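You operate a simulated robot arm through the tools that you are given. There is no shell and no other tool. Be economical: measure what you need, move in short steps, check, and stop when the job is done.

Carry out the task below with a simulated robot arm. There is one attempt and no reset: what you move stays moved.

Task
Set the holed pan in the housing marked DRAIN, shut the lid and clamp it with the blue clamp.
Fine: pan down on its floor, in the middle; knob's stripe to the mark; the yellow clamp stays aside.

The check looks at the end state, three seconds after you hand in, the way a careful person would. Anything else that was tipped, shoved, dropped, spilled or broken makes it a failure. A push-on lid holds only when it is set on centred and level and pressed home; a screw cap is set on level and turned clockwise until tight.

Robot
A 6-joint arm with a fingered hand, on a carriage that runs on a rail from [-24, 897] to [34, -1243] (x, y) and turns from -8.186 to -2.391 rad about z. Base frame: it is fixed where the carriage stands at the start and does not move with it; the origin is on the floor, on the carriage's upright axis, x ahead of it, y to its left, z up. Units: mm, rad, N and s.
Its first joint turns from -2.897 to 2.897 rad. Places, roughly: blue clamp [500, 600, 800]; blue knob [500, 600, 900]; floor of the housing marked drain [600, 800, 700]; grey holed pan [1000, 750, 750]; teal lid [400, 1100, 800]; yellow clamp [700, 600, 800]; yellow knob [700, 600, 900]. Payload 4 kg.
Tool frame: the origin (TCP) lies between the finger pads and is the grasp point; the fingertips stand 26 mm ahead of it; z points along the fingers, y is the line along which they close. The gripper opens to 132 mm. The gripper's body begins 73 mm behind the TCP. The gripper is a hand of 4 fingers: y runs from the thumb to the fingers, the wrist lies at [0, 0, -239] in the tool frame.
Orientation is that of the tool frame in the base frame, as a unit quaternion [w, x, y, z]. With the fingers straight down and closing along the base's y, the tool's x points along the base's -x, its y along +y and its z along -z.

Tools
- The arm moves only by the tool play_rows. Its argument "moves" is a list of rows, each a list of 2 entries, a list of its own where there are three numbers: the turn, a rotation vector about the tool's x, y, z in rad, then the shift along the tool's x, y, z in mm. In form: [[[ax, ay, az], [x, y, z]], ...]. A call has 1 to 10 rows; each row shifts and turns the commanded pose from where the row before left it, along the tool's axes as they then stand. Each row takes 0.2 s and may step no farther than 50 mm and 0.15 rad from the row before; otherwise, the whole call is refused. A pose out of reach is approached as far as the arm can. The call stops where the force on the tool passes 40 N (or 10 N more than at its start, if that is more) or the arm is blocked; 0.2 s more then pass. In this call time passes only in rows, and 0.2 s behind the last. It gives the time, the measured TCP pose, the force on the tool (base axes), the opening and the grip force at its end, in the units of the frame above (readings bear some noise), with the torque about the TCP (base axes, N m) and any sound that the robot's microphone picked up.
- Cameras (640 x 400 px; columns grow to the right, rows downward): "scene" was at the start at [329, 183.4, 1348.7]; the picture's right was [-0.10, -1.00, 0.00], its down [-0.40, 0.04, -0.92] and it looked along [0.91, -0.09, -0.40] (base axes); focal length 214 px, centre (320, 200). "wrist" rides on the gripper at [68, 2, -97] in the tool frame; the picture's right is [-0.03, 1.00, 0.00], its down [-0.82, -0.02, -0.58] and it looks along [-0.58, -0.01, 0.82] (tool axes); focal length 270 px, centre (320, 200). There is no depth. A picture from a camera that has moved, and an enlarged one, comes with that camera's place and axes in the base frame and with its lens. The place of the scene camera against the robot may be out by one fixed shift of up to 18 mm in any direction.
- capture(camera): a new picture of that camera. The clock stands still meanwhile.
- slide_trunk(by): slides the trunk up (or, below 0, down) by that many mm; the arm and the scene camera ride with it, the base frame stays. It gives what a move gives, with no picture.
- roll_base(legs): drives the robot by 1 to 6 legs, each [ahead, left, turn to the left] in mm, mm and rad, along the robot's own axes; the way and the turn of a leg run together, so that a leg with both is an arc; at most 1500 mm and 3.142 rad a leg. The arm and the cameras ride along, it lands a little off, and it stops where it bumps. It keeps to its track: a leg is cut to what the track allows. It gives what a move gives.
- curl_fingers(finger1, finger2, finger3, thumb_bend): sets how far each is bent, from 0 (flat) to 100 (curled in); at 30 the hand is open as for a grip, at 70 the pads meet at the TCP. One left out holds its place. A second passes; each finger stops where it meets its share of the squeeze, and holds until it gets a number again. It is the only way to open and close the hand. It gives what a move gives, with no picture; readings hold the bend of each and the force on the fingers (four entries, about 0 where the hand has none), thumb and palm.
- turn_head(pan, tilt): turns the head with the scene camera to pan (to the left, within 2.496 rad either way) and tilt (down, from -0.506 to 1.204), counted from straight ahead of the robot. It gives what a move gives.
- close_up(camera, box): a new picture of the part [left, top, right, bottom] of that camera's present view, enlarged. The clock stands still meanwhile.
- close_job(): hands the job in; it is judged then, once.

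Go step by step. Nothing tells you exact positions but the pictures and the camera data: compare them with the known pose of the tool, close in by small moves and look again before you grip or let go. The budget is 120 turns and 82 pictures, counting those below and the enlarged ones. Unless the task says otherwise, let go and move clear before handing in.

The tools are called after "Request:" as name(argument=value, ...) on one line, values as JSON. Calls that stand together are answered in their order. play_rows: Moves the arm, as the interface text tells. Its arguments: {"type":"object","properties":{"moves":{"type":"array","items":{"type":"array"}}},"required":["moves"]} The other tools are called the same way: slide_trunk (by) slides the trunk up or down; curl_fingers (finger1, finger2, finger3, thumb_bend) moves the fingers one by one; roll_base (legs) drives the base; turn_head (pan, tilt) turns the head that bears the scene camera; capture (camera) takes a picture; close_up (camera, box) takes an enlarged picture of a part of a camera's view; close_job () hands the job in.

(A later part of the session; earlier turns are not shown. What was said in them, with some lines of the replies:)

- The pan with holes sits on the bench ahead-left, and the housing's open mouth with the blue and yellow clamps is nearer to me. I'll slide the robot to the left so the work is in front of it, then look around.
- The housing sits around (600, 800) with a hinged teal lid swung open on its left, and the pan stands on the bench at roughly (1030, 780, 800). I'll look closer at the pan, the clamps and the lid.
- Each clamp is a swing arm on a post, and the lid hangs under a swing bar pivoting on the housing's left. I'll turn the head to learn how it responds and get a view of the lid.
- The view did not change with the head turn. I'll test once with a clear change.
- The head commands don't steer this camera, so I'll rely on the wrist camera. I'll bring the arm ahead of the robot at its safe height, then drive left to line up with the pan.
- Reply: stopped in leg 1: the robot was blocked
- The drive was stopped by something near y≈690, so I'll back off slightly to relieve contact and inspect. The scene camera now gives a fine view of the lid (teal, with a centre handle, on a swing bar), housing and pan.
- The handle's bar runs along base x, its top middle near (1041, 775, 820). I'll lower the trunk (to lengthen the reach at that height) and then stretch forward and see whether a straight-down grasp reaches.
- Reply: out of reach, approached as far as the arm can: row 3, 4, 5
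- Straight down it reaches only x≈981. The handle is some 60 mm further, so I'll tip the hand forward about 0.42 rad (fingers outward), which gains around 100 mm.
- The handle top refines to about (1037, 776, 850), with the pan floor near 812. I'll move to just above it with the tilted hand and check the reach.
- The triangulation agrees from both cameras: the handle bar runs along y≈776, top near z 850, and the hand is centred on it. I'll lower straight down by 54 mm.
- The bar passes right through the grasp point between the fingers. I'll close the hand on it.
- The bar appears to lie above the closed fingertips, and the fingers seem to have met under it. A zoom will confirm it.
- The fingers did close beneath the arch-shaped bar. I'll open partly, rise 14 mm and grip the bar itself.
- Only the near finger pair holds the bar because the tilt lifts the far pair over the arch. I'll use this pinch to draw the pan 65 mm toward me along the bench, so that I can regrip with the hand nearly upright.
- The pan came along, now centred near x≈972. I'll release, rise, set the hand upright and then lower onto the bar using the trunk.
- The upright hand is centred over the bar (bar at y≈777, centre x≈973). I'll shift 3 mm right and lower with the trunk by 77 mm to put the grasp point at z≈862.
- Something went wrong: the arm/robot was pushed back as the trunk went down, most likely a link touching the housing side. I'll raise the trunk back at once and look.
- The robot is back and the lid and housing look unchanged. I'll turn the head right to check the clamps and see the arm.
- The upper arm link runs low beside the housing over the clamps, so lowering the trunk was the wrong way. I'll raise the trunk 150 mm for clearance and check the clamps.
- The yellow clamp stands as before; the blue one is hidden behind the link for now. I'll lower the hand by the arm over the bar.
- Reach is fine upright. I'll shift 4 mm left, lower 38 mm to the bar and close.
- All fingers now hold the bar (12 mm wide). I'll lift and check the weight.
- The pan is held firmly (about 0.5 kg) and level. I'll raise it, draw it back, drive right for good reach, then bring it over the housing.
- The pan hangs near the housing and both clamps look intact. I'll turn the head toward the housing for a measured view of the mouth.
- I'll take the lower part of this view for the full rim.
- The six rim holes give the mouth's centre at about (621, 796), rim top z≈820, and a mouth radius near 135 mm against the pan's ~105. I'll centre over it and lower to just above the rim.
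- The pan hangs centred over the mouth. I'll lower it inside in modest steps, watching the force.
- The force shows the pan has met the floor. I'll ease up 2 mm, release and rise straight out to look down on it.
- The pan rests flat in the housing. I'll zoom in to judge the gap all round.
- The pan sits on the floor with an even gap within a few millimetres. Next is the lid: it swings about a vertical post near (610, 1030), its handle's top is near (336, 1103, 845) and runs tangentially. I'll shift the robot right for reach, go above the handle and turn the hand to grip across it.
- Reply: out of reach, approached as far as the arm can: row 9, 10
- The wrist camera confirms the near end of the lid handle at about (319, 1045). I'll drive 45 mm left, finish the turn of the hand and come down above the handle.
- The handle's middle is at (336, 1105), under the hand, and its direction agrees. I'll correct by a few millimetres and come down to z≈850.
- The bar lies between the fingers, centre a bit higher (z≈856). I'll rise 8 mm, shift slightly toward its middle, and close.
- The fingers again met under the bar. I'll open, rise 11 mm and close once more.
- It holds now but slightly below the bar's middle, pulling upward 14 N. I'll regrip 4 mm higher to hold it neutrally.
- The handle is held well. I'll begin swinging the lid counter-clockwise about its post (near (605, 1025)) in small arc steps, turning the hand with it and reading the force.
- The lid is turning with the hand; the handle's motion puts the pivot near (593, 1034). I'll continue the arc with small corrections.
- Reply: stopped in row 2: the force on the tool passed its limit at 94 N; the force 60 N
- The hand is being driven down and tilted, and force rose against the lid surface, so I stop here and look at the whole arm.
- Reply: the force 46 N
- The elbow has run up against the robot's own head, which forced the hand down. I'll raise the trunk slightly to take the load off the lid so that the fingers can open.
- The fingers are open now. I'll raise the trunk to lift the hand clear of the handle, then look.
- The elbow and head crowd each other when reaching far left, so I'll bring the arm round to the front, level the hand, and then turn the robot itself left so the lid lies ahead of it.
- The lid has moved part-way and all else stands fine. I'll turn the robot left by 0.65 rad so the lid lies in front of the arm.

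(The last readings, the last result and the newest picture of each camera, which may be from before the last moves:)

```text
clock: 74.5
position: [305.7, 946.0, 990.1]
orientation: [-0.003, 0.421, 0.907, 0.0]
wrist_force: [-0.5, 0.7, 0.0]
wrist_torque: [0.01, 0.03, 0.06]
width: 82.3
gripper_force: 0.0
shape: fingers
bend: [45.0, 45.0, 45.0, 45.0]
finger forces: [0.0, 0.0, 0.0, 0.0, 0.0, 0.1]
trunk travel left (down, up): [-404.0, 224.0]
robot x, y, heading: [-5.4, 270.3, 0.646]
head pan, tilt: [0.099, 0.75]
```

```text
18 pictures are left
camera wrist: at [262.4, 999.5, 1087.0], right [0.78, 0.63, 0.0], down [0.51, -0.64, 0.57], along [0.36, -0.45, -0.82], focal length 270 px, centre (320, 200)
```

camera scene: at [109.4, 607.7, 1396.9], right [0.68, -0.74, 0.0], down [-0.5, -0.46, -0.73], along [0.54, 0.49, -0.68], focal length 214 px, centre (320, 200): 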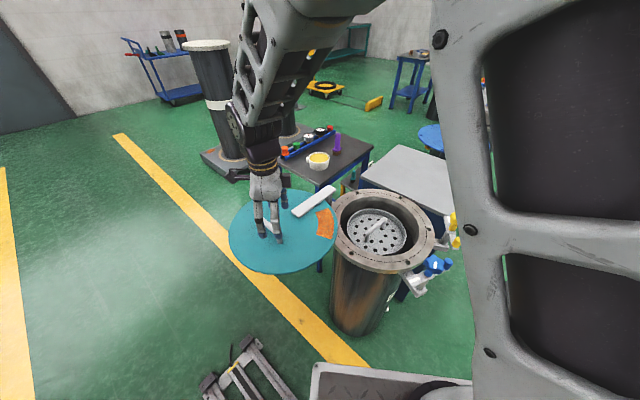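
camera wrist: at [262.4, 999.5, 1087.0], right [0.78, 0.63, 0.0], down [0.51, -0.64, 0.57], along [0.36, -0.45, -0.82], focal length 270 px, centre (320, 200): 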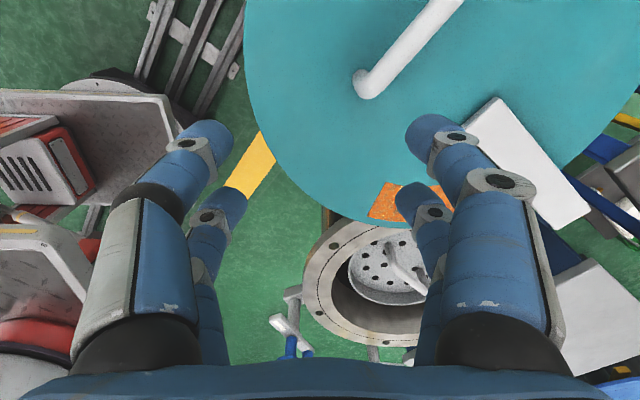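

The view is clear now and the handle computes to mid (326, 1045), along y; the pivot refines to (605, 1030), radius 280. I'll turn the hand to match, go over the handle, descend to the bar's height and close.

Request:
play_rows(moves=[[[0, 0, 0.14], [0, 0, 0]], [[0, 0, 0.14], [0, 0, 0]], [[0, 0, 0.14], [0, 0, 0]], [[0, 0, 0.14], [0, 0, 0]], [[0, 0, 0.137], [0, 0, 0]], [[0, 0, 0], [33, 7, 0]], [[0, 0, 0], [33, 7, 0]], [[0, 0, 0], [33, 6.4, 15]], [[0, 0, 0], [0, 0, 35]]])

Request:
capture(camera="wrist")

```text
clock: 76.5
position: [326.2, 1045.4, 939.1]
orientation: [-0.003, 0.706, 0.709, -0.001]
wrist_force: [0.8, -0.5, 0.6]
wrist_torque: [0.02, 0.01, 0.01]
width: 82.5
gripper_force: 0.0
shape: fingers
bend: [45.0, 45.0, 45.0, 45.0]
finger forces: [0.0, 0.0, 0.1, 0.0, 0.0, 0.0]
trunk travel left (down, up): [-404.0, 224.0]
robot x, y, heading: [-10.4, 272.2, 0.644]
head pan, tilt: [0.099, 0.75]
```

```text
17 pictures are left
camera wrist: at [326.7, 1114.5, 1036.3], right [1.0, -0.02, -0.01], down [-0.01, -0.82, 0.58], along [-0.02, -0.58, -0.82], focal length 270 px, centre (320, 200)
```

wrist: 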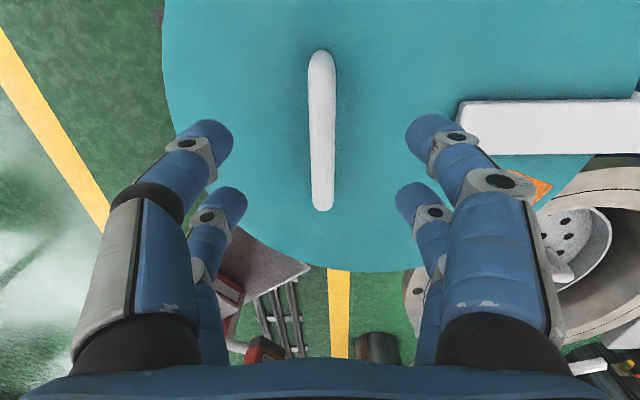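

Aligned. I'll descend to z≈878 and close on the bar.

Request:
play_rows(moves=[[[0, 0, 0], [5, -1, 30]], [[0, 0, 0], [0, 0, 31]]])

Request:
curl_fingers(finger1=75, finger2=75, finger3=75, thumb_bend=75)

```text
clock: 77.1
position: [322.6, 1048.4, 875.4]
orientation: [-0.002, 0.705, 0.709, -0.002]
wrist_force: [-0.4, 1.1, 0.1]
wrist_torque: [0.01, 0.0, 0.0]
width: 82.3
gripper_force: 0.0
shape: fingers
bend: [45.0, 45.0, 45.0, 45.0]
finger forces: [0.0, 0.0, 0.1, 0.0, 0.0, 0.1]
trunk travel left (down, up): [-404.0, 224.0]
robot x, y, heading: [-7.0, 272.1, 0.641]
head pan, tilt: [0.099, 0.75]
```

```text
clock: 78.1
position: [323.3, 1047.8, 875.2]
orientation: [-0.003, 0.705, 0.709, -0.002]
wrist_force: [3.5, -0.3, -8.9]
wrist_torque: [-0.01, -0.06, 0.07]
width: 13.9
gripper_force: 14.0
shape: fingers
bend: [63.0, 64.0, 71.0, 68.0]
finger forces: [7.8, 7.6, 4.6, 0.0, 7.4, 0.0]
trunk travel left (down, up): [-404.0, 224.0]
robot x, y, heading: [-4.9, 271.1, 0.639]
head pan, tilt: [0.099, 0.75]
```

Good grip. I'll swing the lid in 0.1 rad arc steps, three first, and read the forces.

Request:
play_rows(moves=[[[0, 0, -0.05], [-14.1, 0, 0]], [[0, 0, -0.1], [-28.2, -0.5, 0]], [[0, 0, -0.1], [-28.2, -0.5, 0]]])

```text
clock: 78.9
position: [326.1, 976.7, 877.2]
orientation: [-0.002, 0.611, 0.791, -0.002]
wrist_force: [1.4, 1.5, -13.9]
wrist_torque: [-0.03, 0.0, 0.0]
width: 14.4
gripper_force: 12.1
shape: fingers
bend: [63.0, 63.0, 71.0, 68.0]
finger forces: [7.2, 6.3, 4.8, 0.1, 5.7, 0.1]
trunk travel left (down, up): [-404.0, 224.0]
robot x, y, heading: [-4.3, 271.2, 0.642]
head pan, tilt: [0.099, 0.75]
```

Very smooth. Continuing the swing.

Request:
play_rows(moves=[[[0, 0, -0.1], [-28.2, -0.2, 1]], [[0, 0, -0.1], [-28.2, -0.2, 0]], [[0, 0, -0.1], [-28.2, -0.2, 0]], [[0, 0, -0.1], [-28.2, -0.2, 0]], [[0, 0, -0.1], [-28.2, -0.2, 0]]])

Request:
capture(camera="scene")

```text
clock: 80.1
position: [389.7, 852.8, 877.5]
orientation: [-0.002, 0.396, 0.918, -0.002]
wrist_force: [-18.3, -12.2, 5.3]
wrist_torque: [-0.28, 0.47, 0.11]
width: 14.5
gripper_force: 15.6
shape: fingers
bend: [68.0, 69.0, 72.0, 68.0]
finger forces: [2.5, 1.9, 8.4, 0.1, 18.3, 0.1]
trunk travel left (down, up): [-404.0, 224.0]
robot x, y, heading: [-10.1, 269.4, 0.64]
head pan, tilt: [0.099, 0.75]
```

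```text
16 pictures are left
camera scene: at [108.6, 607.0, 1397.2], right [0.68, -0.74, 0.0], down [-0.5, -0.46, -0.73], along [0.54, 0.49, -0.68], focal length 214 px, centre (320, 200)
```

scene: 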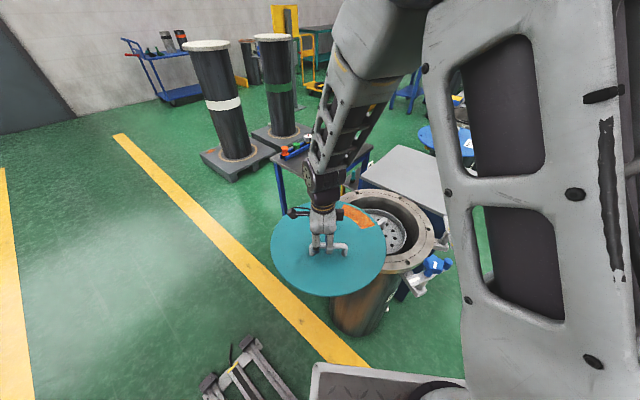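

Halfway, with a 22 N outward push, so my arc is slightly tight. I'll ease the radius out by 4 mm and go on.

Request:
play_rows(moves=[[[0, 0, -0.1], [-28.5, -4.5, 0]], [[0, 0, -0.1], [-28.5, -0.6, 0]], [[0, 0, -0.1], [-28.5, -0.6, 0]], [[0, 0, -0.1], [-28.5, -0.6, 0]]])

```text
clock: 81.1
position: [474.3, 778.3, 876.9]
orientation: [-0.003, 0.206, 0.979, -0.001]
wrist_force: [-10.6, -16.3, 0.9]
wrist_torque: [-0.36, 0.26, 0.07]
width: 14.4
gripper_force: 14.7
shape: fingers
bend: [67.0, 69.0, 72.0, 68.0]
finger forces: [2.6, 2.0, 7.7, 0.0, 17.2, 0.0]
trunk travel left (down, up): [-404.0, 224.0]
robot x, y, heading: [-5.0, 269.3, 0.643]
head pan, tilt: [0.099, 0.75]
```

Still a steady outward push; easing 4 mm more and going on toward closed.

Request:
play_rows(moves=[[[0, 0, -0.1], [-28.8, -4.5, 0]], [[0, 0, -0.1], [-28.8, -0.6, 0]], [[0, 0, -0.1], [-28.8, -0.6, 0]]])

Request:
capture(camera="wrist")

```text
clock: 81.9
position: [555.4, 746.4, 876.0]
orientation: [-0.002, 0.058, 0.998, 0.001]
wrist_force: [-6.0, -19.8, 18.8]
wrist_torque: [-0.62, 0.22, 0.12]
width: 14.0
gripper_force: 17.4
shape: fingers
bend: [68.0, 70.0, 73.0, 68.0]
finger forces: [4.3, 3.0, 8.9, 0.1, 17.6, 0.0]
trunk travel left (down, up): [-404.0, 224.0]
robot x, y, heading: [-8.3, 271.6, 0.643]
head pan, tilt: [0.099, 0.75]
```

```text
15 pictures are left
camera wrist: at [486.4, 756.0, 972.8], right [0.14, 0.99, 0.0], down [0.81, -0.12, 0.57], along [0.57, -0.08, -0.82], focal length 270 px, centre (320, 200)
```

wrist: 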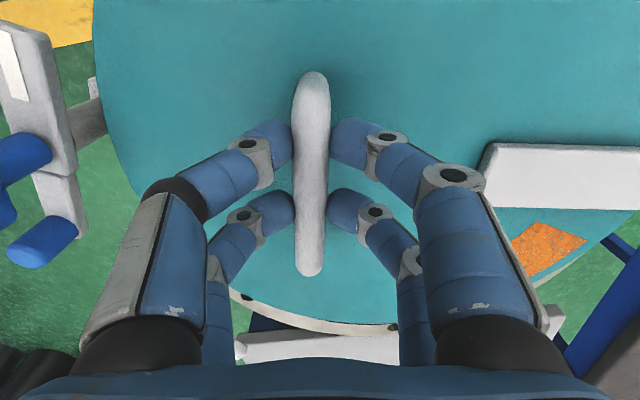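

Nearly closed: a crescent of rim still shows on the far side. Two more smaller steps with the hand eased up 2 mm.

Request:
play_rows(moves=[[[0, 0, -0.07], [-20, -3, -2]], [[0, 0, -0.07], [-20, -0.5, 0]], [[0, 0, -0.05], [-14, -0.3, 0]]])

Request:
capture(camera="wrist")

Request:
capture(camera="scene")

```text
clock: 82.7
position: [607.6, 739.3, 877.9]
orientation: [-0.003, -0.038, 0.999, 0.001]
wrist_force: [-2.0, -22.6, 2.4]
wrist_torque: [-0.55, 0.09, 0.12]
width: 14.3
gripper_force: 14.6
shape: fingers
bend: [68.0, 70.0, 72.0, 68.0]
finger forces: [2.1, 1.3, 8.1, 0.0, 18.1, 0.0]
trunk travel left (down, up): [-404.0, 224.0]
robot x, y, heading: [-1.9, 270.4, 0.645]
head pan, tilt: [0.099, 0.75]
```

```text
14 pictures are left
camera wrist: at [538.7, 736.9, 974.7], right [-0.05, 1.0, 0.0], down [0.82, 0.04, 0.57], along [0.57, 0.03, -0.82], focal length 270 px, centre (320, 200)
```

wrist: 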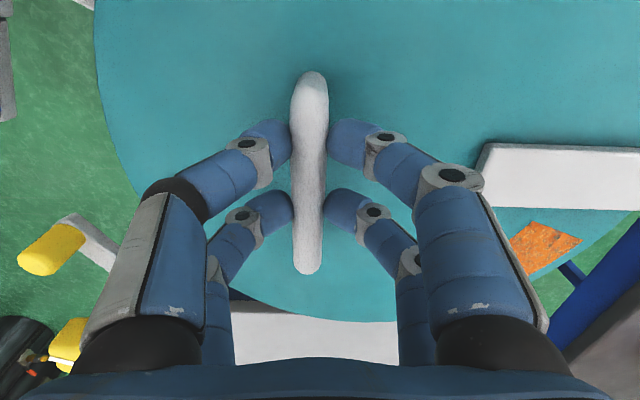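

```text
13 pictures are left
camera scene: at [109.4, 606.7, 1397.1], right [0.68, -0.74, 0.0], down [-0.5, -0.46, -0.73], along [0.54, 0.49, -0.68], focal length 214 px, centre (320, 200)
```

scene: 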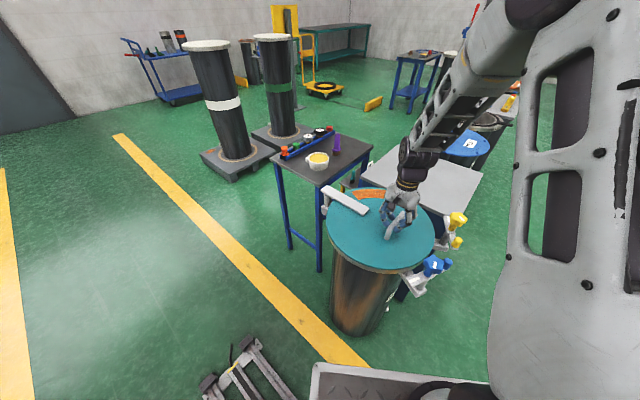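

The lid now covers the mouth; by geometry about 3° remains. I'll push on gently and watch for a stop.

Request:
play_rows(moves=[[[0, 0, -0.03], [-8.7, -3, 0]], [[0, 0, -0.03], [-8.7, -0.5, 0]]])

Request:
close_up(camera="scene", box=[310, 160, 470, 310])

```text
clock: 83.3
position: [621.7, 738.8, 876.5]
orientation: [-0.004, -0.069, 0.998, 0.0]
wrist_force: [-24.8, -15.0, 0.7]
wrist_torque: [-0.32, 0.46, -0.21]
width: 13.9
gripper_force: 14.6
shape: fingers
bend: [67.0, 69.0, 72.0, 68.0]
finger forces: [4.5, 2.6, 8.2, 0.0, 13.6, 0.1]
trunk travel left (down, up): [-404.0, 224.0]
robot x, y, heading: [-7.2, 268.0, 0.641]
head pan, tilt: [0.099, 0.75]
```

```text
2.67 times, centred on (390, 235) of scene
camera zoom: at [108.3, 607.3, 1397.1], right [0.68, -0.74, 0.0], down [-0.5, -0.46, -0.73], along [0.54, 0.5, -0.68], focal length 572 px, centre (133, 107)
```

zoom: 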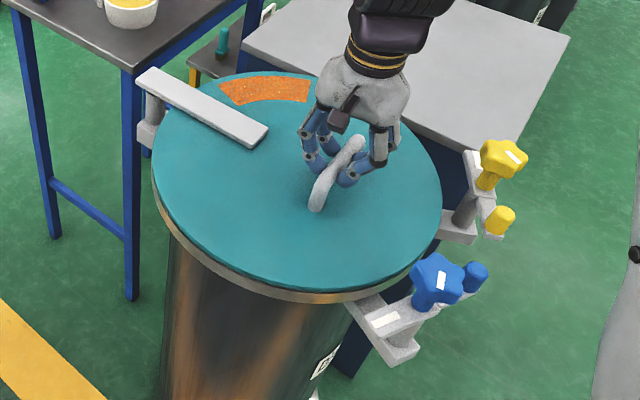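

The lid is on its stop and sits evenly over the rim. I'll let go, rise, move the robot right, and position the hand for a close look at the blue clamp.

Request:
curl_fingers(finger1=40, finger2=40, finger3=40, thumb_bend=40)

Request:
play_rows(moves=[[[0, 0, 0], [0, 0, -30]], [[0, 0, 0], [0, 0, -40]], [[0, 0, 0], [0, 0, -40]], [[0, 0, 0.14], [0, 0, -20]]])

Request:
roll_base(legs=[[-102, -136, 0]])

Request:
play_rows(moves=[[[0, 0, 0], [40, 6, 0]], [[0, 0, 0], [40, 6, 0]], [[0, 0, 0], [40, 6, 0]], [[0, 0, 0], [40, 6, 0]], [[0, 0, 0], [40, 6, 0]]])

Request:
capture(camera="wrist")

```text
clock: 84.3
position: [624.9, 739.0, 876.5]
orientation: [-0.002, -0.067, 0.998, 0.001]
wrist_force: [0.2, -0.2, 0.0]
wrist_torque: [0.0, -0.01, 0.01]
width: 99.4
gripper_force: 0.1
shape: fingers
bend: [40.0, 40.0, 40.0, 40.0]
finger forces: [0.0, 0.0, 0.0, 0.1, 0.0, 0.0]
trunk travel left (down, up): [-404.0, 224.0]
robot x, y, heading: [-8.8, 264.1, 0.641]
head pan, tilt: [0.099, 0.75]
```

```text
clock: 85.3
position: [627.3, 737.7, 1005.8]
orientation: [-0.003, 0.003, 1.0, 0.001]
wrist_force: [-0.4, 0.8, -0.3]
wrist_torque: [-0.03, 0.0, -0.02]
width: 99.1
gripper_force: 0.0
shape: fingers
bend: [40.0, 40.0, 40.0, 40.0]
finger forces: [0.0, 0.0, 0.0, 0.0, 0.0, 0.1]
trunk travel left (down, up): [-404.0, 224.0]
robot x, y, heading: [-8.2, 271.3, 0.646]
head pan, tilt: [0.099, 0.75]
```

```text
clock: 86.7
position: [632.7, 567.2, 1005.4]
orientation: [-0.002, 0.005, 1.0, 0.002]
wrist_force: [-0.8, -0.2, 0.9]
wrist_torque: [0.02, 0.01, -0.03]
width: 99.5
gripper_force: 0.1
shape: fingers
bend: [40.0, 40.0, 40.0, 40.0]
finger forces: [0.0, 0.0, 0.0, 0.0, 0.1, 0.0]
trunk travel left (down, up): [-404.0, 224.0]
robot x, y, heading: [-4.1, 105.2, 0.642]
head pan, tilt: [0.099, 0.75]
```

```text
clock: 87.9
position: [435.4, 598.1, 1004.9]
orientation: [-0.002, 0.004, 1.0, 0.001]
wrist_force: [0.8, 0.7, -0.6]
wrist_torque: [-0.02, 0.02, -0.01]
width: 99.4
gripper_force: 0.1
shape: fingers
bend: [40.0, 40.0, 40.0, 40.0]
finger forces: [0.1, 0.1, 0.0, 0.0, 0.0, 0.0]
trunk travel left (down, up): [-404.0, 224.0]
robot x, y, heading: [-1.2, 100.0, 0.641]
head pan, tilt: [0.099, 0.75]
```

```text
11 pictures are left
camera wrist: at [365.9, 600.4, 1103.1], right [0.03, 1.0, 0.0], down [0.82, -0.03, 0.57], along [0.57, -0.02, -0.82], focal length 270 px, centre (320, 200)
```

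wrist: 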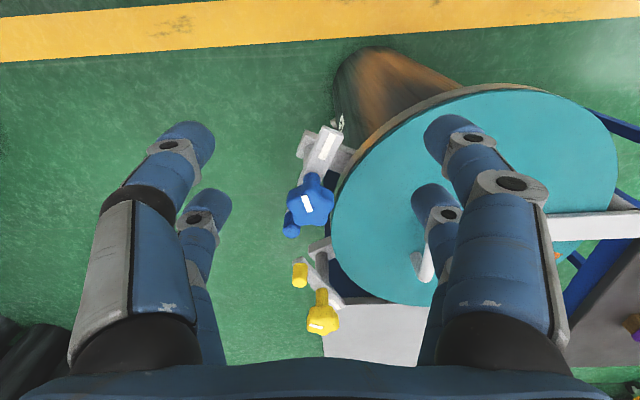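

The blue clamp is in clear view and unmoved from the start. I'll enlarge it.

Request:
close_up(camera="wrist", box=[250, 110, 400, 260])

```text
2.67 times, centred on (325, 185) of wrist
camera zoom: at [365.9, 600.4, 1103.1], right [0.03, 1.0, 0.0], down [0.82, -0.03, 0.57], along [0.57, -0.02, -0.82], focal length 721 px, centre (307, 240)
```

zoom: 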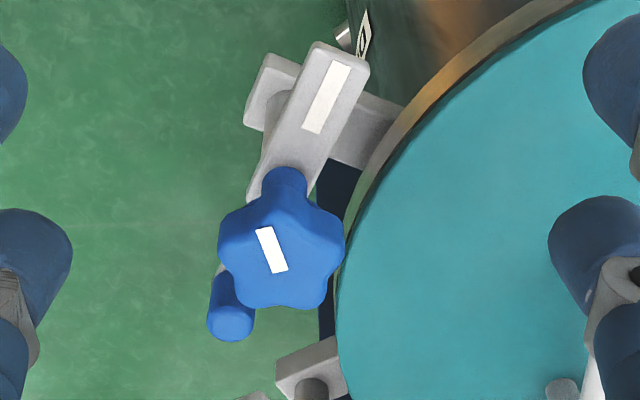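

The clamp: its arm pivots about the knob's axis near (523, 586), the marked toe points away at ~158°, and an upright pin at the other end is near (570, 561). To clamp, the arm must swing ~93° clockwise so the toe lies over the lid. I'll turn the hand so the far finger pair can straddle the pin while the near pair straddles the knob, and look from above.

Request:
curl_fingers(finger1=45, finger2=48, finger3=48, thumb_bend=45)

Request:
play_rows(moves=[[[0, 0, 0.129], [0, 0, 0]], [[0, 0, 0.129], [0, 0, 0]], [[0, 0, 0.129], [0, 0, 0]], [[0, 0, 0.128], [0, 0, 0]], [[0, 0, 0], [-36.3, 10.9, 25]], [[0, 0, 0], [-36.3, 10.9, 25]], [[0, 0, 0], [-36.3, 10.9, 25]]])

Request:
capture(camera="wrist")

```text
clock: 88.9
position: [435.6, 597.6, 1006.3]
orientation: [-0.003, 0.004, 1.0, 0.001]
wrist_force: [-0.7, 0.2, -0.1]
wrist_torque: [0.04, 0.01, 0.01]
width: 83.6
gripper_force: 0.1
shape: fingers
bend: [45.0, 48.0, 48.0, 45.0]
finger forces: [0.1, 0.1, 0.0, 0.0, 0.0, 0.0]
trunk travel left (down, up): [-404.0, 224.0]
robot x, y, heading: [-2.4, 105.7, 0.639]
head pan, tilt: [0.099, 0.75]
```

```text
clock: 90.5
position: [544.9, 572.6, 929.2]
orientation: [-0.003, 0.258, 0.966, -0.001]
wrist_force: [-1.0, 0.4, 0.7]
wrist_torque: [0.0, -0.04, -0.03]
width: 83.4
gripper_force: 0.1
shape: fingers
bend: [45.0, 48.0, 48.0, 45.0]
finger forces: [0.0, 0.0, 0.0, 0.0, 0.0, 0.1]
trunk travel left (down, up): [-404.0, 224.0]
robot x, y, heading: [-4.2, 101.8, 0.642]
head pan, tilt: [0.099, 0.75]
```

```text
9 pictures are left
camera wrist: at [484.7, 608.5, 1026.9], right [0.52, 0.85, 0.0], down [0.7, -0.43, 0.57], along [0.49, -0.3, -0.82], focal length 270 px, centre (320, 200)
```

wrist: 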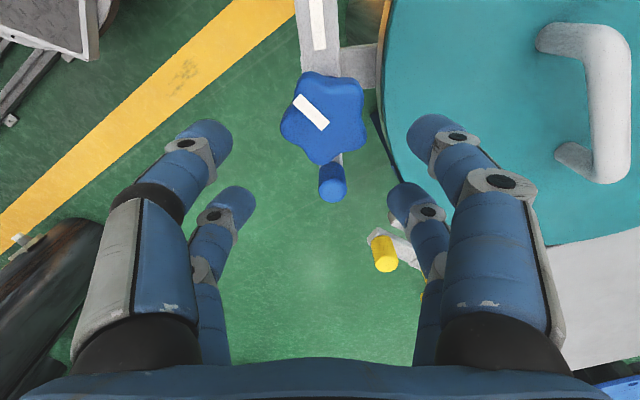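

Aligned: pivot at (525, 586), pin at (575, 563). The knob's stripe stands about 40° counter-clockwise of the mark. I'll trim the yaw, lower the hand around pin and knob, and close only the far pair on the pin.

Request:
curl_fingers(finger1=49, thumb_bend=49)

Request:
play_rows(moves=[[[0, 0, -0.085], [-4.3, 3.8, 0]], [[0, 0, 0], [0, 0, 25]], [[0, 0, 0], [0, 0, 20]], [[0, 0, 0], [0, 0, 12]], [[0, 0, 0], [0, 0, 8]]])

Request:
capture(camera="wrist")

```text
clock: 91.5
position: [543.6, 572.8, 930.7]
orientation: [-0.003, 0.259, 0.966, 0.0]
wrist_force: [0.3, 0.9, -0.6]
wrist_torque: [-0.03, -0.01, 0.02]
width: 69.9
gripper_force: 0.1
shape: fingers
bend: [49.0, 48.0, 48.0, 49.0]
finger forces: [0.0, 0.0, 0.1, 0.0, 0.0, 0.0]
trunk travel left (down, up): [-404.0, 224.0]
robot x, y, heading: [-2.0, 103.6, 0.643]
head pan, tilt: [0.099, 0.75]
```

```text
clock: 92.7
position: [549.1, 573.8, 866.1]
orientation: [-0.002, 0.218, 0.976, 0.002]
wrist_force: [0.3, 0.1, 0.2]
wrist_torque: [-0.02, -0.03, -0.03]
width: 69.7
gripper_force: 0.1
shape: fingers
bend: [49.0, 48.0, 48.0, 49.0]
finger forces: [0.1, 0.1, 0.0, 0.0, 0.1, 0.0]
trunk travel left (down, up): [-404.0, 224.0]
robot x, y, heading: [-4.7, 100.2, 0.64]
head pan, tilt: [0.099, 0.75]
```

```text
8 pictures are left
camera wrist: at [486.8, 604.9, 963.1], right [0.45, 0.89, 0.0], down [0.73, -0.37, 0.57], along [0.51, -0.26, -0.82], focal length 270 px, centre (320, 200)
```

wrist: 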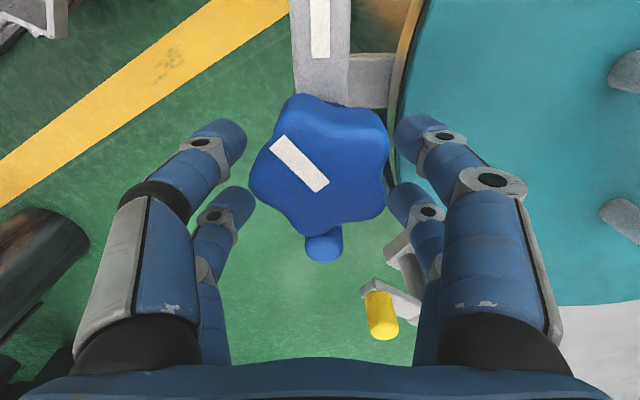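

The far finger pair sits about 20 mm short of the pin, so I'll shift 20 mm toward it, lower 4 mm, and pinch the pin with the far pair only.

Request:
play_rows(moves=[[[0, 0, 0], [-20, 0, 0]], [[0, 0, 0], [0, 0, 4]]])

Request:
curl_fingers(finger2=75, finger3=75)

Request:
capture(camera="wrist")

```text
clock: 93.3
position: [566.3, 564.9, 859.4]
orientation: [-0.003, 0.218, 0.976, 0.0]
wrist_force: [-0.3, 0.7, -0.2]
wrist_torque: [-0.04, -0.01, 0.01]
width: 69.7
gripper_force: 0.1
shape: fingers
bend: [49.0, 48.0, 48.0, 49.0]
finger forces: [0.0, 0.1, 0.0, 0.1, 0.0, 0.0]
trunk travel left (down, up): [-404.0, 224.0]
robot x, y, heading: [-1.3, 103.9, 0.639]
head pan, tilt: [0.099, 0.75]
```

```text
clock: 94.3
position: [566.3, 565.6, 861.1]
orientation: [-0.003, 0.219, 0.976, -0.001]
wrist_force: [-1.8, 0.6, -3.4]
wrist_torque: [-0.04, 0.06, -0.03]
width: 69.5
gripper_force: 5.5
shape: fingers
bend: [49.0, 65.0, 66.0, 49.0]
finger forces: [0.1, 5.7, 5.8, 0.0, 0.0, 0.0]
trunk travel left (down, up): [-404.0, 224.0]
robot x, y, heading: [-0.4, 103.0, 0.639]
head pan, tilt: [0.099, 0.75]
```

```text
7 pictures are left
camera wrist: at [504.2, 596.7, 957.9], right [0.45, 0.89, 0.0], down [0.73, -0.37, 0.57], along [0.51, -0.26, -0.82], focal length 270 px, centre (320, 200)
```

wrist: 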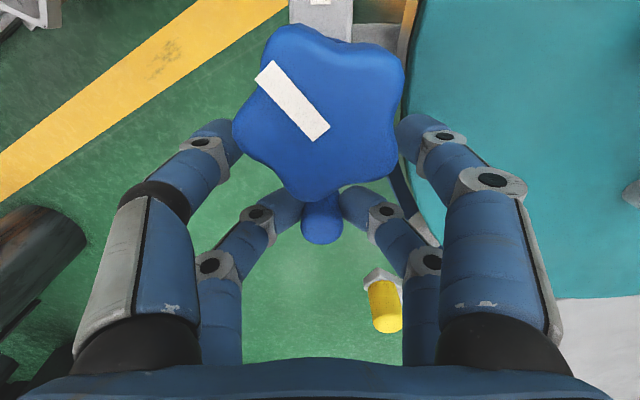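

The pin is pinched by the far pair. I'll swing the clamp arm clockwise about the knob axis in steps.

Request:
play_rows(moves=[[[0, 0, 0.08], [0, -3.7, 0]], [[0, 0, 0.14], [0, -6.4, 0]], [[0, 0, 0.14], [0, -6.4, 0]], [[0, 0, 0.14], [0, -6.4, 0]], [[0, 0, 0.14], [0, -6.4, 0]], [[0, 0, 0.14], [0, -6.4, 0]]])

```text
clock: 95.7
position: [545.1, 541.0, 862.6]
orientation: [-0.003, 0.574, 0.819, -0.001]
wrist_force: [-2.3, 5.0, -2.3]
wrist_torque: [0.15, 0.07, 0.02]
width: 70.0
gripper_force: 5.5
shape: fingers
bend: [49.0, 65.0, 66.0, 49.0]
finger forces: [0.0, 5.9, 5.4, 0.1, 0.0, 0.0]
trunk travel left (down, up): [-404.0, 224.0]
robot x, y, heading: [-1.5, 102.2, 0.633]
head pan, tilt: [0.099, 0.75]
```

Smooth so far. The rest of the swing follows.

Request:
play_rows(moves=[[[0, 0, 0.14], [1.5, -6.4, 0]], [[0, 0, 0.14], [0.4, -6.4, 0]], [[0, 0, 0.14], [0.4, -6.4, 0]], [[0, 0, 0.14], [0.4, -6.4, 0]], [[0, 0, 0.14], [0.4, -6.4, 0]], [[0, 0, 0.09], [0.2, -4.1, 0]]])

Request:
capture(camera="wrist")

```text
clock: 97.1
position: [508.6, 542.9, 862.1]
orientation: [-0.002, 0.844, 0.536, -0.002]
wrist_force: [0.1, -1.0, -6.5]
wrist_torque: [0.09, -0.06, 0.01]
width: 70.0
gripper_force: 6.2
shape: fingers
bend: [49.0, 64.0, 66.0, 49.0]
finger forces: [0.1, 6.2, 6.0, 0.0, 0.1, 0.0]
trunk travel left (down, up): [-404.0, 224.0]
robot x, y, heading: [-1.0, 100.4, 0.644]
head pan, tilt: [0.099, 0.75]
```

```text
6 pictures are left
camera wrist: at [538.6, 603.9, 959.5], right [0.89, -0.45, -0.01], down [-0.36, -0.73, 0.58], along [-0.26, -0.52, -0.82], focal length 270 px, centre (320, 200)
```

wrist: 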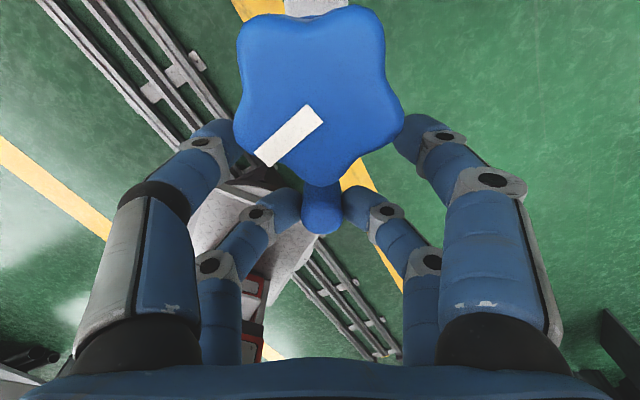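

The arm now points at the lid centre; the knob kept its own direction, so its radial stripe (pointing ~200°) must be turned clockwise ~134° to the mark (~65°). I'll release the pin, rise, turn the hand back counter-clockwise and centre it over the knob.

Request:
curl_fingers(finger1=42, finger2=42, finger3=42, thumb_bend=42)

Request:
play_rows(moves=[[[0, 0, 0], [0, 0, -35]], [[0, 0, 0], [0, 0, -40]], [[0, 0, -0.145], [0, 0, 0]], [[0, 0, -0.145], [0, 0, 0]], [[0, 0, -0.145], [0, 0, 0]], [[0, 0, -0.145], [0, 0, 0]], [[0, 0, -0.145], [0, 0, 0]], [[0, 0, -0.145], [0, 0, 0]], [[0, 0, -0.145], [0, 0, 0]], [[0, 0, -0.145], [0, 0, 0]]])

Request:
play_rows(moves=[[[0, 0, -0.145], [0, 0, 0]], [[0, 0, -0.145], [0, 0, 0]], [[0, 0, -0.15], [0, 0, 0]], [[0, 0, 0], [-4.9, 44.9, 0]]])

Request:
capture(camera="wrist")

```text
clock: 98.1
position: [508.6, 541.5, 863.3]
orientation: [-0.002, 0.844, 0.536, -0.002]
wrist_force: [-0.1, 0.4, -0.7]
wrist_torque: [0.0, 0.02, 0.01]
width: 92.7
gripper_force: 0.0
shape: fingers
bend: [42.0, 42.0, 42.0, 42.0]
finger forces: [0.0, 0.0, 0.0, 0.0, 0.0, 0.1]
trunk travel left (down, up): [-404.0, 224.0]
robot x, y, heading: [-4.5, 100.5, 0.634]
head pan, tilt: [0.099, 0.75]
```

```text
clock: 100.3
position: [509.8, 542.6, 936.8]
orientation: [-0.004, 0.411, 0.912, 0.0]
wrist_force: [0.5, 0.5, -0.4]
wrist_torque: [-0.01, 0.01, 0.0]
width: 92.7
gripper_force: 0.1
shape: fingers
bend: [42.0, 42.0, 42.0, 42.0]
finger forces: [0.1, 0.1, 0.0, 0.1, 0.0, 0.0]
trunk travel left (down, up): [-404.0, 224.0]
robot x, y, heading: [-2.6, 105.3, 0.642]
head pan, tilt: [0.099, 0.75]
```

```text
clock: 101.3
position: [530.6, 580.9, 938.8]
orientation: [-0.002, 0.202, 0.979, 0.001]
wrist_force: [1.2, 0.1, 0.1]
wrist_torque: [0.02, 0.01, -0.03]
width: 92.7
gripper_force: 0.1
shape: fingers
bend: [42.0, 42.0, 42.0, 42.0]
finger forces: [0.0, 0.0, 0.1, 0.1, 0.2, 0.0]
trunk travel left (down, up): [-404.0, 224.0]
robot x, y, heading: [-1.6, 102.8, 0.635]
head pan, tilt: [0.099, 0.75]
```

```text
5 pictures are left
camera wrist: at [468.3, 610.5, 1036.3], right [0.42, 0.91, 0.0], down [0.74, -0.34, 0.57], along [0.52, -0.24, -0.82], focal length 270 px, centre (320, 200)
```

wrist: 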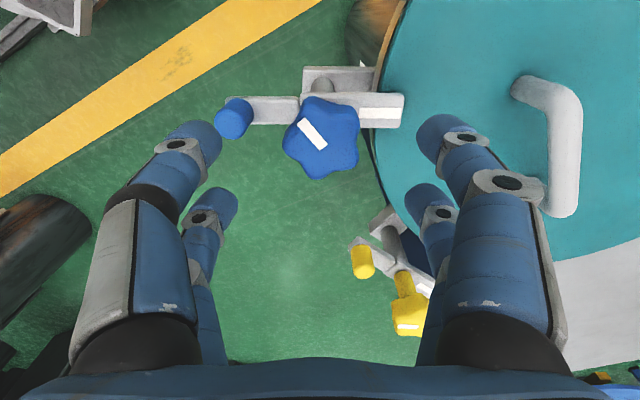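

The clamp arm now lies with its marked toe over the lid, and the stripe points 134° counter-clockwise of the mark. I'll narrow the fingers (to miss the pin), lower over the knob and grip it.

Request:
curl_fingers(finger1=52, finger2=52, finger3=52, thumb_bend=52)

Request:
play_rows(moves=[[[0, 0, 0], [-1.2, 2, 15]], [[0, 0, 0], [0, 0, 20]], [[0, 0, 0], [0, 0, 12]], [[0, 0, 0], [0, 0, 9]]])

Request:
curl_fingers(finger1=75, finger2=75, finger3=75, thumb_bend=75)

```text
clock: 102.3
position: [530.8, 580.7, 938.3]
orientation: [-0.002, 0.203, 0.979, 0.0]
wrist_force: [0.8, -0.5, 0.1]
wrist_torque: [0.01, 0.01, 0.05]
width: 59.6
gripper_force: 0.1
shape: fingers
bend: [52.0, 52.0, 52.0, 52.0]
finger forces: [0.1, 0.0, 0.1, 0.1, 0.0, 0.0]
trunk travel left (down, up): [-404.0, 224.0]
robot x, y, heading: [-3.7, 104.2, 0.637]
head pan, tilt: [0.099, 0.75]
```

```text
clock: 103.3
position: [533.6, 582.4, 881.9]
orientation: [-0.003, 0.203, 0.979, 0.0]
wrist_force: [0.8, 0.4, 0.7]
wrist_torque: [0.01, 0.04, -0.01]
width: 59.8
gripper_force: 0.1
shape: fingers
bend: [52.0, 52.0, 52.0, 52.0]
finger forces: [0.1, 0.0, 0.0, 0.0, 0.1, 0.1]
trunk travel left (down, up): [-404.0, 224.0]
robot x, y, heading: [-1.3, 100.2, 0.641]
head pan, tilt: [0.099, 0.75]
```

```text
clock: 104.3
position: [533.5, 581.4, 881.4]
orientation: [-0.004, 0.203, 0.979, -0.001]
wrist_force: [-2.0, -9.9, -20.7]
wrist_torque: [-0.12, -0.04, 0.06]
width: 26.7
gripper_force: 19.4
shape: fingers
bend: [61.0, 69.0, 70.0, 66.0]
finger forces: [6.9, 7.3, 6.8, 0.0, 18.2, 0.0]
trunk travel left (down, up): [-404.0, 224.0]
robot x, y, heading: [-1.2, 103.5, 0.635]
head pan, tilt: [0.099, 0.75]
```

The knob is gripped. I'll start turning it clockwise.

Request:
play_rows(moves=[[[0, 0, 0.1], [0, -1.2, 0]], [[0, 0, 0.14], [0, -0.84, 0]], [[0, 0, 0.14], [0, -0.84, 0]], [[0, 0, 0.14], [0, -0.84, 0]]])

Request:
capture(camera="wrist")

```text
clock: 105.3
position: [531.6, 579.3, 881.8]
orientation: [-0.002, 0.448, 0.894, -0.001]
wrist_force: [-4.8, -9.2, -16.4]
wrist_torque: [-0.11, -0.01, 0.04]
width: 26.3
gripper_force: 19.3
shape: fingers
bend: [61.0, 69.0, 70.0, 66.0]
finger forces: [6.2, 8.5, 7.3, 0.1, 16.5, 0.1]
trunk travel left (down, up): [-404.0, 224.0]
robot x, y, heading: [-3.4, 102.2, 0.635]
head pan, tilt: [0.099, 0.75]
```

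```text
4 pictures are left
camera wrist: at [490.7, 636.1, 978.6], right [0.82, 0.58, 0.0], down [0.47, -0.67, 0.57], along [0.33, -0.47, -0.82], focal length 270 px, centre (320, 200)
```

wrist: 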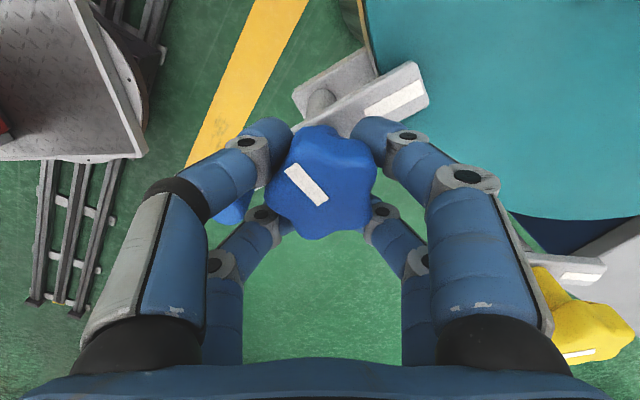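

The knob turns with the hand and the arm stays put. Continuing the clockwise turn.

Request:
play_rows(moves=[[[0, 0, 0.14], [0, -0.84, 0]], [[0, 0, 0.14], [0, -0.84, 0]], [[0, 0, 0.14], [0, -0.84, 0]], [[0, 0, 0.14], [0, -0.84, 0]], [[0, 0, 0.14], [0, -0.84, 0]], [[0, 0, 0.14], [0, -0.84, 0]], [[0, 0, 0.14], [0, -0.84, 0]], [[0, 0, 0.14], [0, -0.84, 0]], [[0, 0, 0.14], [0, -0.84, 0]]])

```text
clock: 107.3
position: [524.2, 580.1, 880.8]
orientation: [-0.002, 0.889, 0.457, -0.001]
wrist_force: [-2.8, 12.6, -7.6]
wrist_torque: [0.2, 0.03, 0.18]
width: 26.4
gripper_force: 18.0
shape: fingers
bend: [62.0, 70.0, 71.0, 66.0]
finger forces: [7.9, 4.9, 4.8, 0.1, 18.7, 0.0]
trunk travel left (down, up): [-404.0, 224.0]
robot x, y, heading: [-8.0, 102.9, 0.638]
head pan, tilt: [0.099, 0.75]
```

1.78 rad turned so far, torque still small. The remaining ~0.56 rad follows, then a check of the stripe.

Request:
play_rows(moves=[[[0, 0, 0.14], [0.5, -0.84, 0]], [[0, 0, 0.14], [0, -0.84, 0]], [[0, 0, 0.14], [0, -0.84, 0]], [[0, 0, 0.14], [0, -0.84, 0]]])

Request:
close_up(camera="wrist", box=[190, 0, 450, 250])

```text
clock: 108.3
position: [522.5, 583.7, 878.8]
orientation: [-0.002, 0.981, 0.194, -0.002]
wrist_force: [1.4, 15.5, -11.3]
wrist_torque: [0.23, -0.05, 0.15]
width: 26.4
gripper_force: 19.9
shape: fingers
bend: [62.0, 70.0, 71.0, 66.0]
finger forces: [8.4, 5.3, 5.9, 0.0, 19.8, 0.0]
trunk travel left (down, up): [-404.0, 224.0]
robot x, y, heading: [-3.7, 102.7, 0.639]
head pan, tilt: [0.099, 0.75]
```

```text
1.60 times, centred on (320, 125) of wrist
camera zoom: at [586.1, 608.1, 977.6], right [0.36, -0.93, 0.0], down [-0.76, -0.29, 0.58], along [-0.54, -0.21, -0.81], focal length 432 px, centre (320, 320)
```

zoom: 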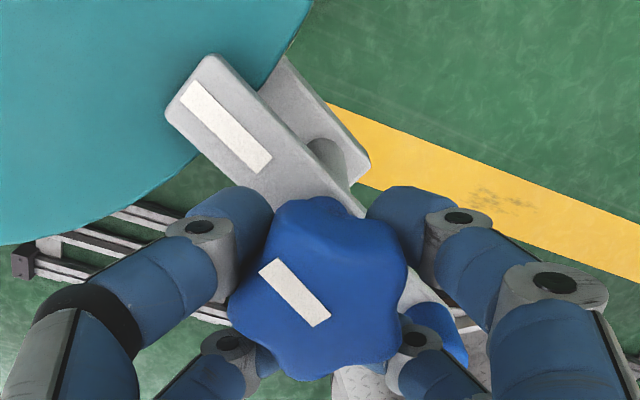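

The stripe now lies parallel with the mark on the toe (41.5° vs 42° in the picture), with the toe over the lid. I'll release, rise clear and check.

Request:
curl_fingers(finger1=52, finger2=52, finger3=52, thumb_bend=52)

Request:
play_rows(moves=[[[0, 0, 0], [0, 0, -20]], [[0, 0, 0], [0, 0, -40]], [[0, 0, 0], [0, 0, -45]], [[0, 0, 0], [0, 0, -45]]])

Request:
close_up(camera="wrist", box=[160, 0, 480, 240])

```text
clock: 109.3
position: [522.2, 582.3, 881.5]
orientation: [-0.001, 0.981, 0.195, -0.003]
wrist_force: [-0.1, -0.1, -0.3]
wrist_torque: [-0.02, -0.02, 0.0]
width: 58.6
gripper_force: 0.1
shape: fingers
bend: [52.0, 52.0, 52.0, 52.0]
finger forces: [0.0, 0.0, 0.1, 0.1, 0.0, 0.1]
trunk travel left (down, up): [-404.0, 224.0]
robot x, y, heading: [-1.9, 98.5, 0.639]
head pan, tilt: [0.099, 0.75]
```

```text
clock: 110.3
position: [523.0, 582.5, 1031.3]
orientation: [-0.001, 0.981, 0.195, -0.002]
wrist_force: [0.0, 0.1, -0.7]
wrist_torque: [0.02, 0.01, 0.04]
width: 58.7
gripper_force: 0.1
shape: fingers
bend: [52.0, 52.0, 52.0, 52.0]
finger forces: [0.0, 0.0, 0.1, 0.0, 0.0, 0.0]
trunk travel left (down, up): [-404.0, 224.0]
robot x, y, heading: [-0.5, 100.4, 0.639]
head pan, tilt: [0.099, 0.75]
```

```text
1.67 times, centred on (320, 120) of wrist
camera zoom: at [586.9, 606.5, 1127.0], right [0.36, -0.93, 0.0], down [-0.76, -0.29, 0.58], along [-0.54, -0.21, -0.81], focal length 450 px, centre (320, 333)
```

zoom: 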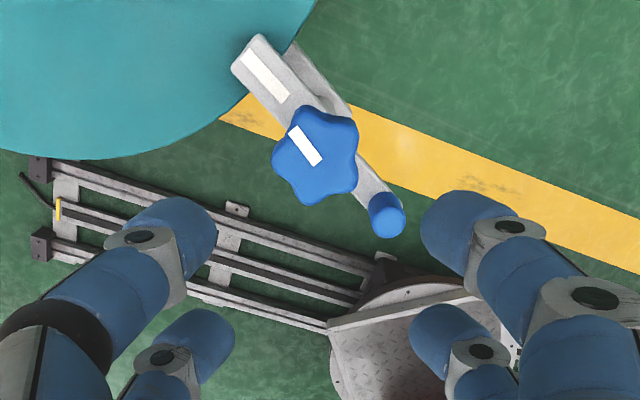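

I'll enlarge the clamp to compare the stripe with the mark more exactly.

Request:
close_up(camera="wrist", box=[265, 10, 369, 90])

```text
5.00 times, centred on (317, 50) of wrist
camera zoom: at [586.9, 606.5, 1127.0], right [0.36, -0.93, 0.0], down [-0.76, -0.29, 0.58], along [-0.54, -0.21, -0.81], focal length 1351 px, centre (335, 950)
```

zoom: 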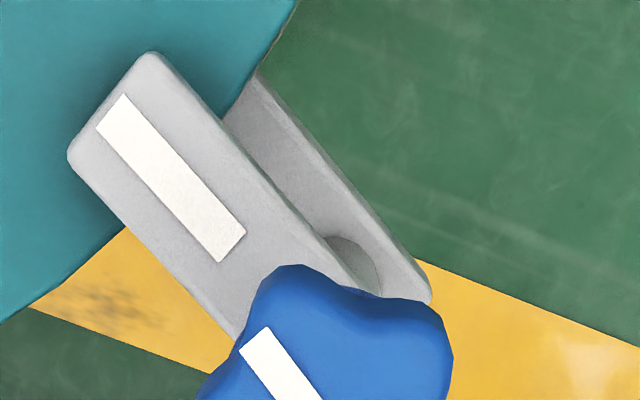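

The stripe is about 6° past the mark (consistently so in both enlarged pictures). I'll regrip the knob at the same pose and turn it back by 0.1 rad.

Request:
play_rows(moves=[[[0, 0, 0], [0, 0, 45]], [[0, 0, 0], [0, 0, 45]], [[0, 0, 0], [0, 0, 40]], [[0, 0, 0], [0, 0, 20]]])

Request:
curl_fingers(finger1=75, finger2=75, finger3=75, thumb_bend=75)

Request:
play_rows(moves=[[[0, 0, -0.05], [0, 0.3, 0]], [[0, 0, -0.05], [0, 0.3, 0]]])

```text
clock: 111.3
position: [519.9, 583.4, 881.8]
orientation: [-0.001, 0.981, 0.196, -0.002]
wrist_force: [-0.3, -0.4, 0.1]
wrist_torque: [-0.01, -0.02, 0.0]
width: 58.5
gripper_force: 0.0
shape: fingers
bend: [52.0, 52.0, 52.0, 52.0]
finger forces: [0.0, 0.1, 0.0, 0.0, 0.0, 0.1]
trunk travel left (down, up): [-404.0, 224.0]
robot x, y, heading: [-0.8, 100.6, 0.642]
head pan, tilt: [0.099, 0.75]
```

```text
clock: 112.3
position: [520.7, 584.0, 881.6]
orientation: [-0.002, 0.981, 0.195, -0.003]
wrist_force: [-3.0, 10.0, -16.3]
wrist_torque: [0.02, 0.09, 0.08]
width: 30.2
gripper_force: 18.1
shape: fingers
bend: [60.0, 72.0, 73.0, 65.0]
finger forces: [7.2, 5.8, 4.1, 0.0, 19.0, 0.0]
trunk travel left (down, up): [-404.0, 224.0]
robot x, y, heading: [-3.4, 101.8, 0.639]
head pan, tilt: [0.099, 0.75]
```

```text
clock: 112.9
position: [521.6, 580.8, 880.1]
orientation: [-0.001, 0.97, 0.244, -0.003]
wrist_force: [-9.9, 10.3, -13.9]
wrist_torque: [0.06, 0.2, 0.01]
width: 29.5
gripper_force: 19.8
shape: fingers
bend: [60.0, 72.0, 73.0, 65.0]
finger forces: [5.8, 8.9, 5.7, 0.0, 19.3, 0.0]
trunk travel left (down, up): [-404.0, 224.0]
robot x, y, heading: [-1.7, 103.4, 0.645]
head pan, tilt: [0.099, 0.75]
```

Turned back 0.1 rad. Now I release, rise clear, and use the last picture to verify.

Request:
curl_fingers(finger1=52, finger2=52, finger3=52, thumb_bend=52)

Request:
play_rows(moves=[[[0, 0, 0], [0, 0, -20]], [[0, 0, 0], [0, 0, -40]], [[0, 0, 0], [0, 0, -45]], [[0, 0, 0], [0, 0, -45]]])

Request:
close_up(camera="wrist", box=[245, 5, 385, 115])

```text
clock: 113.9
position: [522.6, 581.7, 880.7]
orientation: [-0.001, 0.97, 0.244, -0.002]
wrist_force: [0.1, -0.2, 0.8]
wrist_torque: [-0.02, -0.05, 0.0]
width: 58.1
gripper_force: 0.0
shape: fingers
bend: [52.0, 52.0, 52.0, 52.0]
finger forces: [0.0, 0.1, 0.0, 0.0, 0.0, 0.0]
trunk travel left (down, up): [-404.0, 224.0]
robot x, y, heading: [-5.4, 99.3, 0.639]
head pan, tilt: [0.099, 0.75]
```

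```text
clock: 114.9
position: [521.4, 583.0, 1029.8]
orientation: [-0.001, 0.97, 0.244, -0.003]
wrist_force: [0.8, 0.7, -0.3]
wrist_torque: [-0.01, 0.03, 0.03]
width: 58.7
gripper_force: 0.0
shape: fingers
bend: [52.0, 52.0, 52.0, 52.0]
finger forces: [0.0, 0.0, 0.0, 0.1, 0.1, 0.1]
trunk travel left (down, up): [-404.0, 224.0]
robot x, y, heading: [-1.3, 104.6, 0.638]
head pan, tilt: [0.099, 0.75]
```

```text
3.64 times, centred on (315, 60) of wrist
camera zoom: at [582.2, 613.7, 1127.1], right [0.45, -0.89, 0.0], down [-0.72, -0.37, 0.58], along [-0.52, -0.26, -0.81], focal length 983 px, centre (338, 709)
```

zoom: 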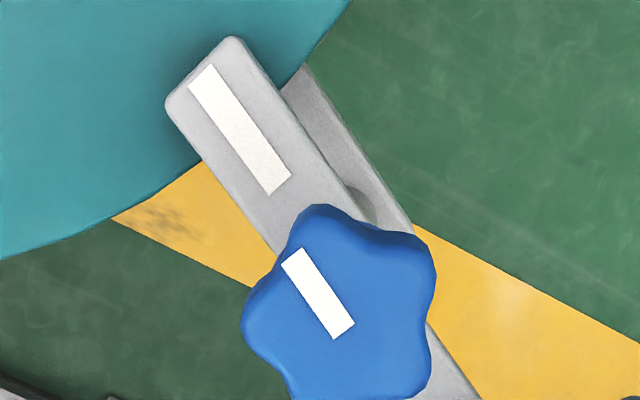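

The stripe now points along the mark within about 2°. The toe lies over the shut lid, the yellow clamp has been left aside, and the hand is clear. I'm handing in.

Request:
close_job()

```text
The job is handed in.
```

I handed the job in with the holed pan on the floor of the DRAIN housing, the lid shut and the blue clamp swung over it. The knob's stripe is within about 2° of the mark. The pan sits about 2–4 mm off the middle by my measurements, and the yellow clamp was left aside.

Two contacts happened along the way. While I lowered the trunk near the housing, the robot was pushed back, probably by an arm link touching the housing or a clamp. Later the hand pressed hard on the open lid, with a peak of 94 N, because the elbow had run into the robot's own head. Later pictures showed the lid, housing and clamps undisturbed.
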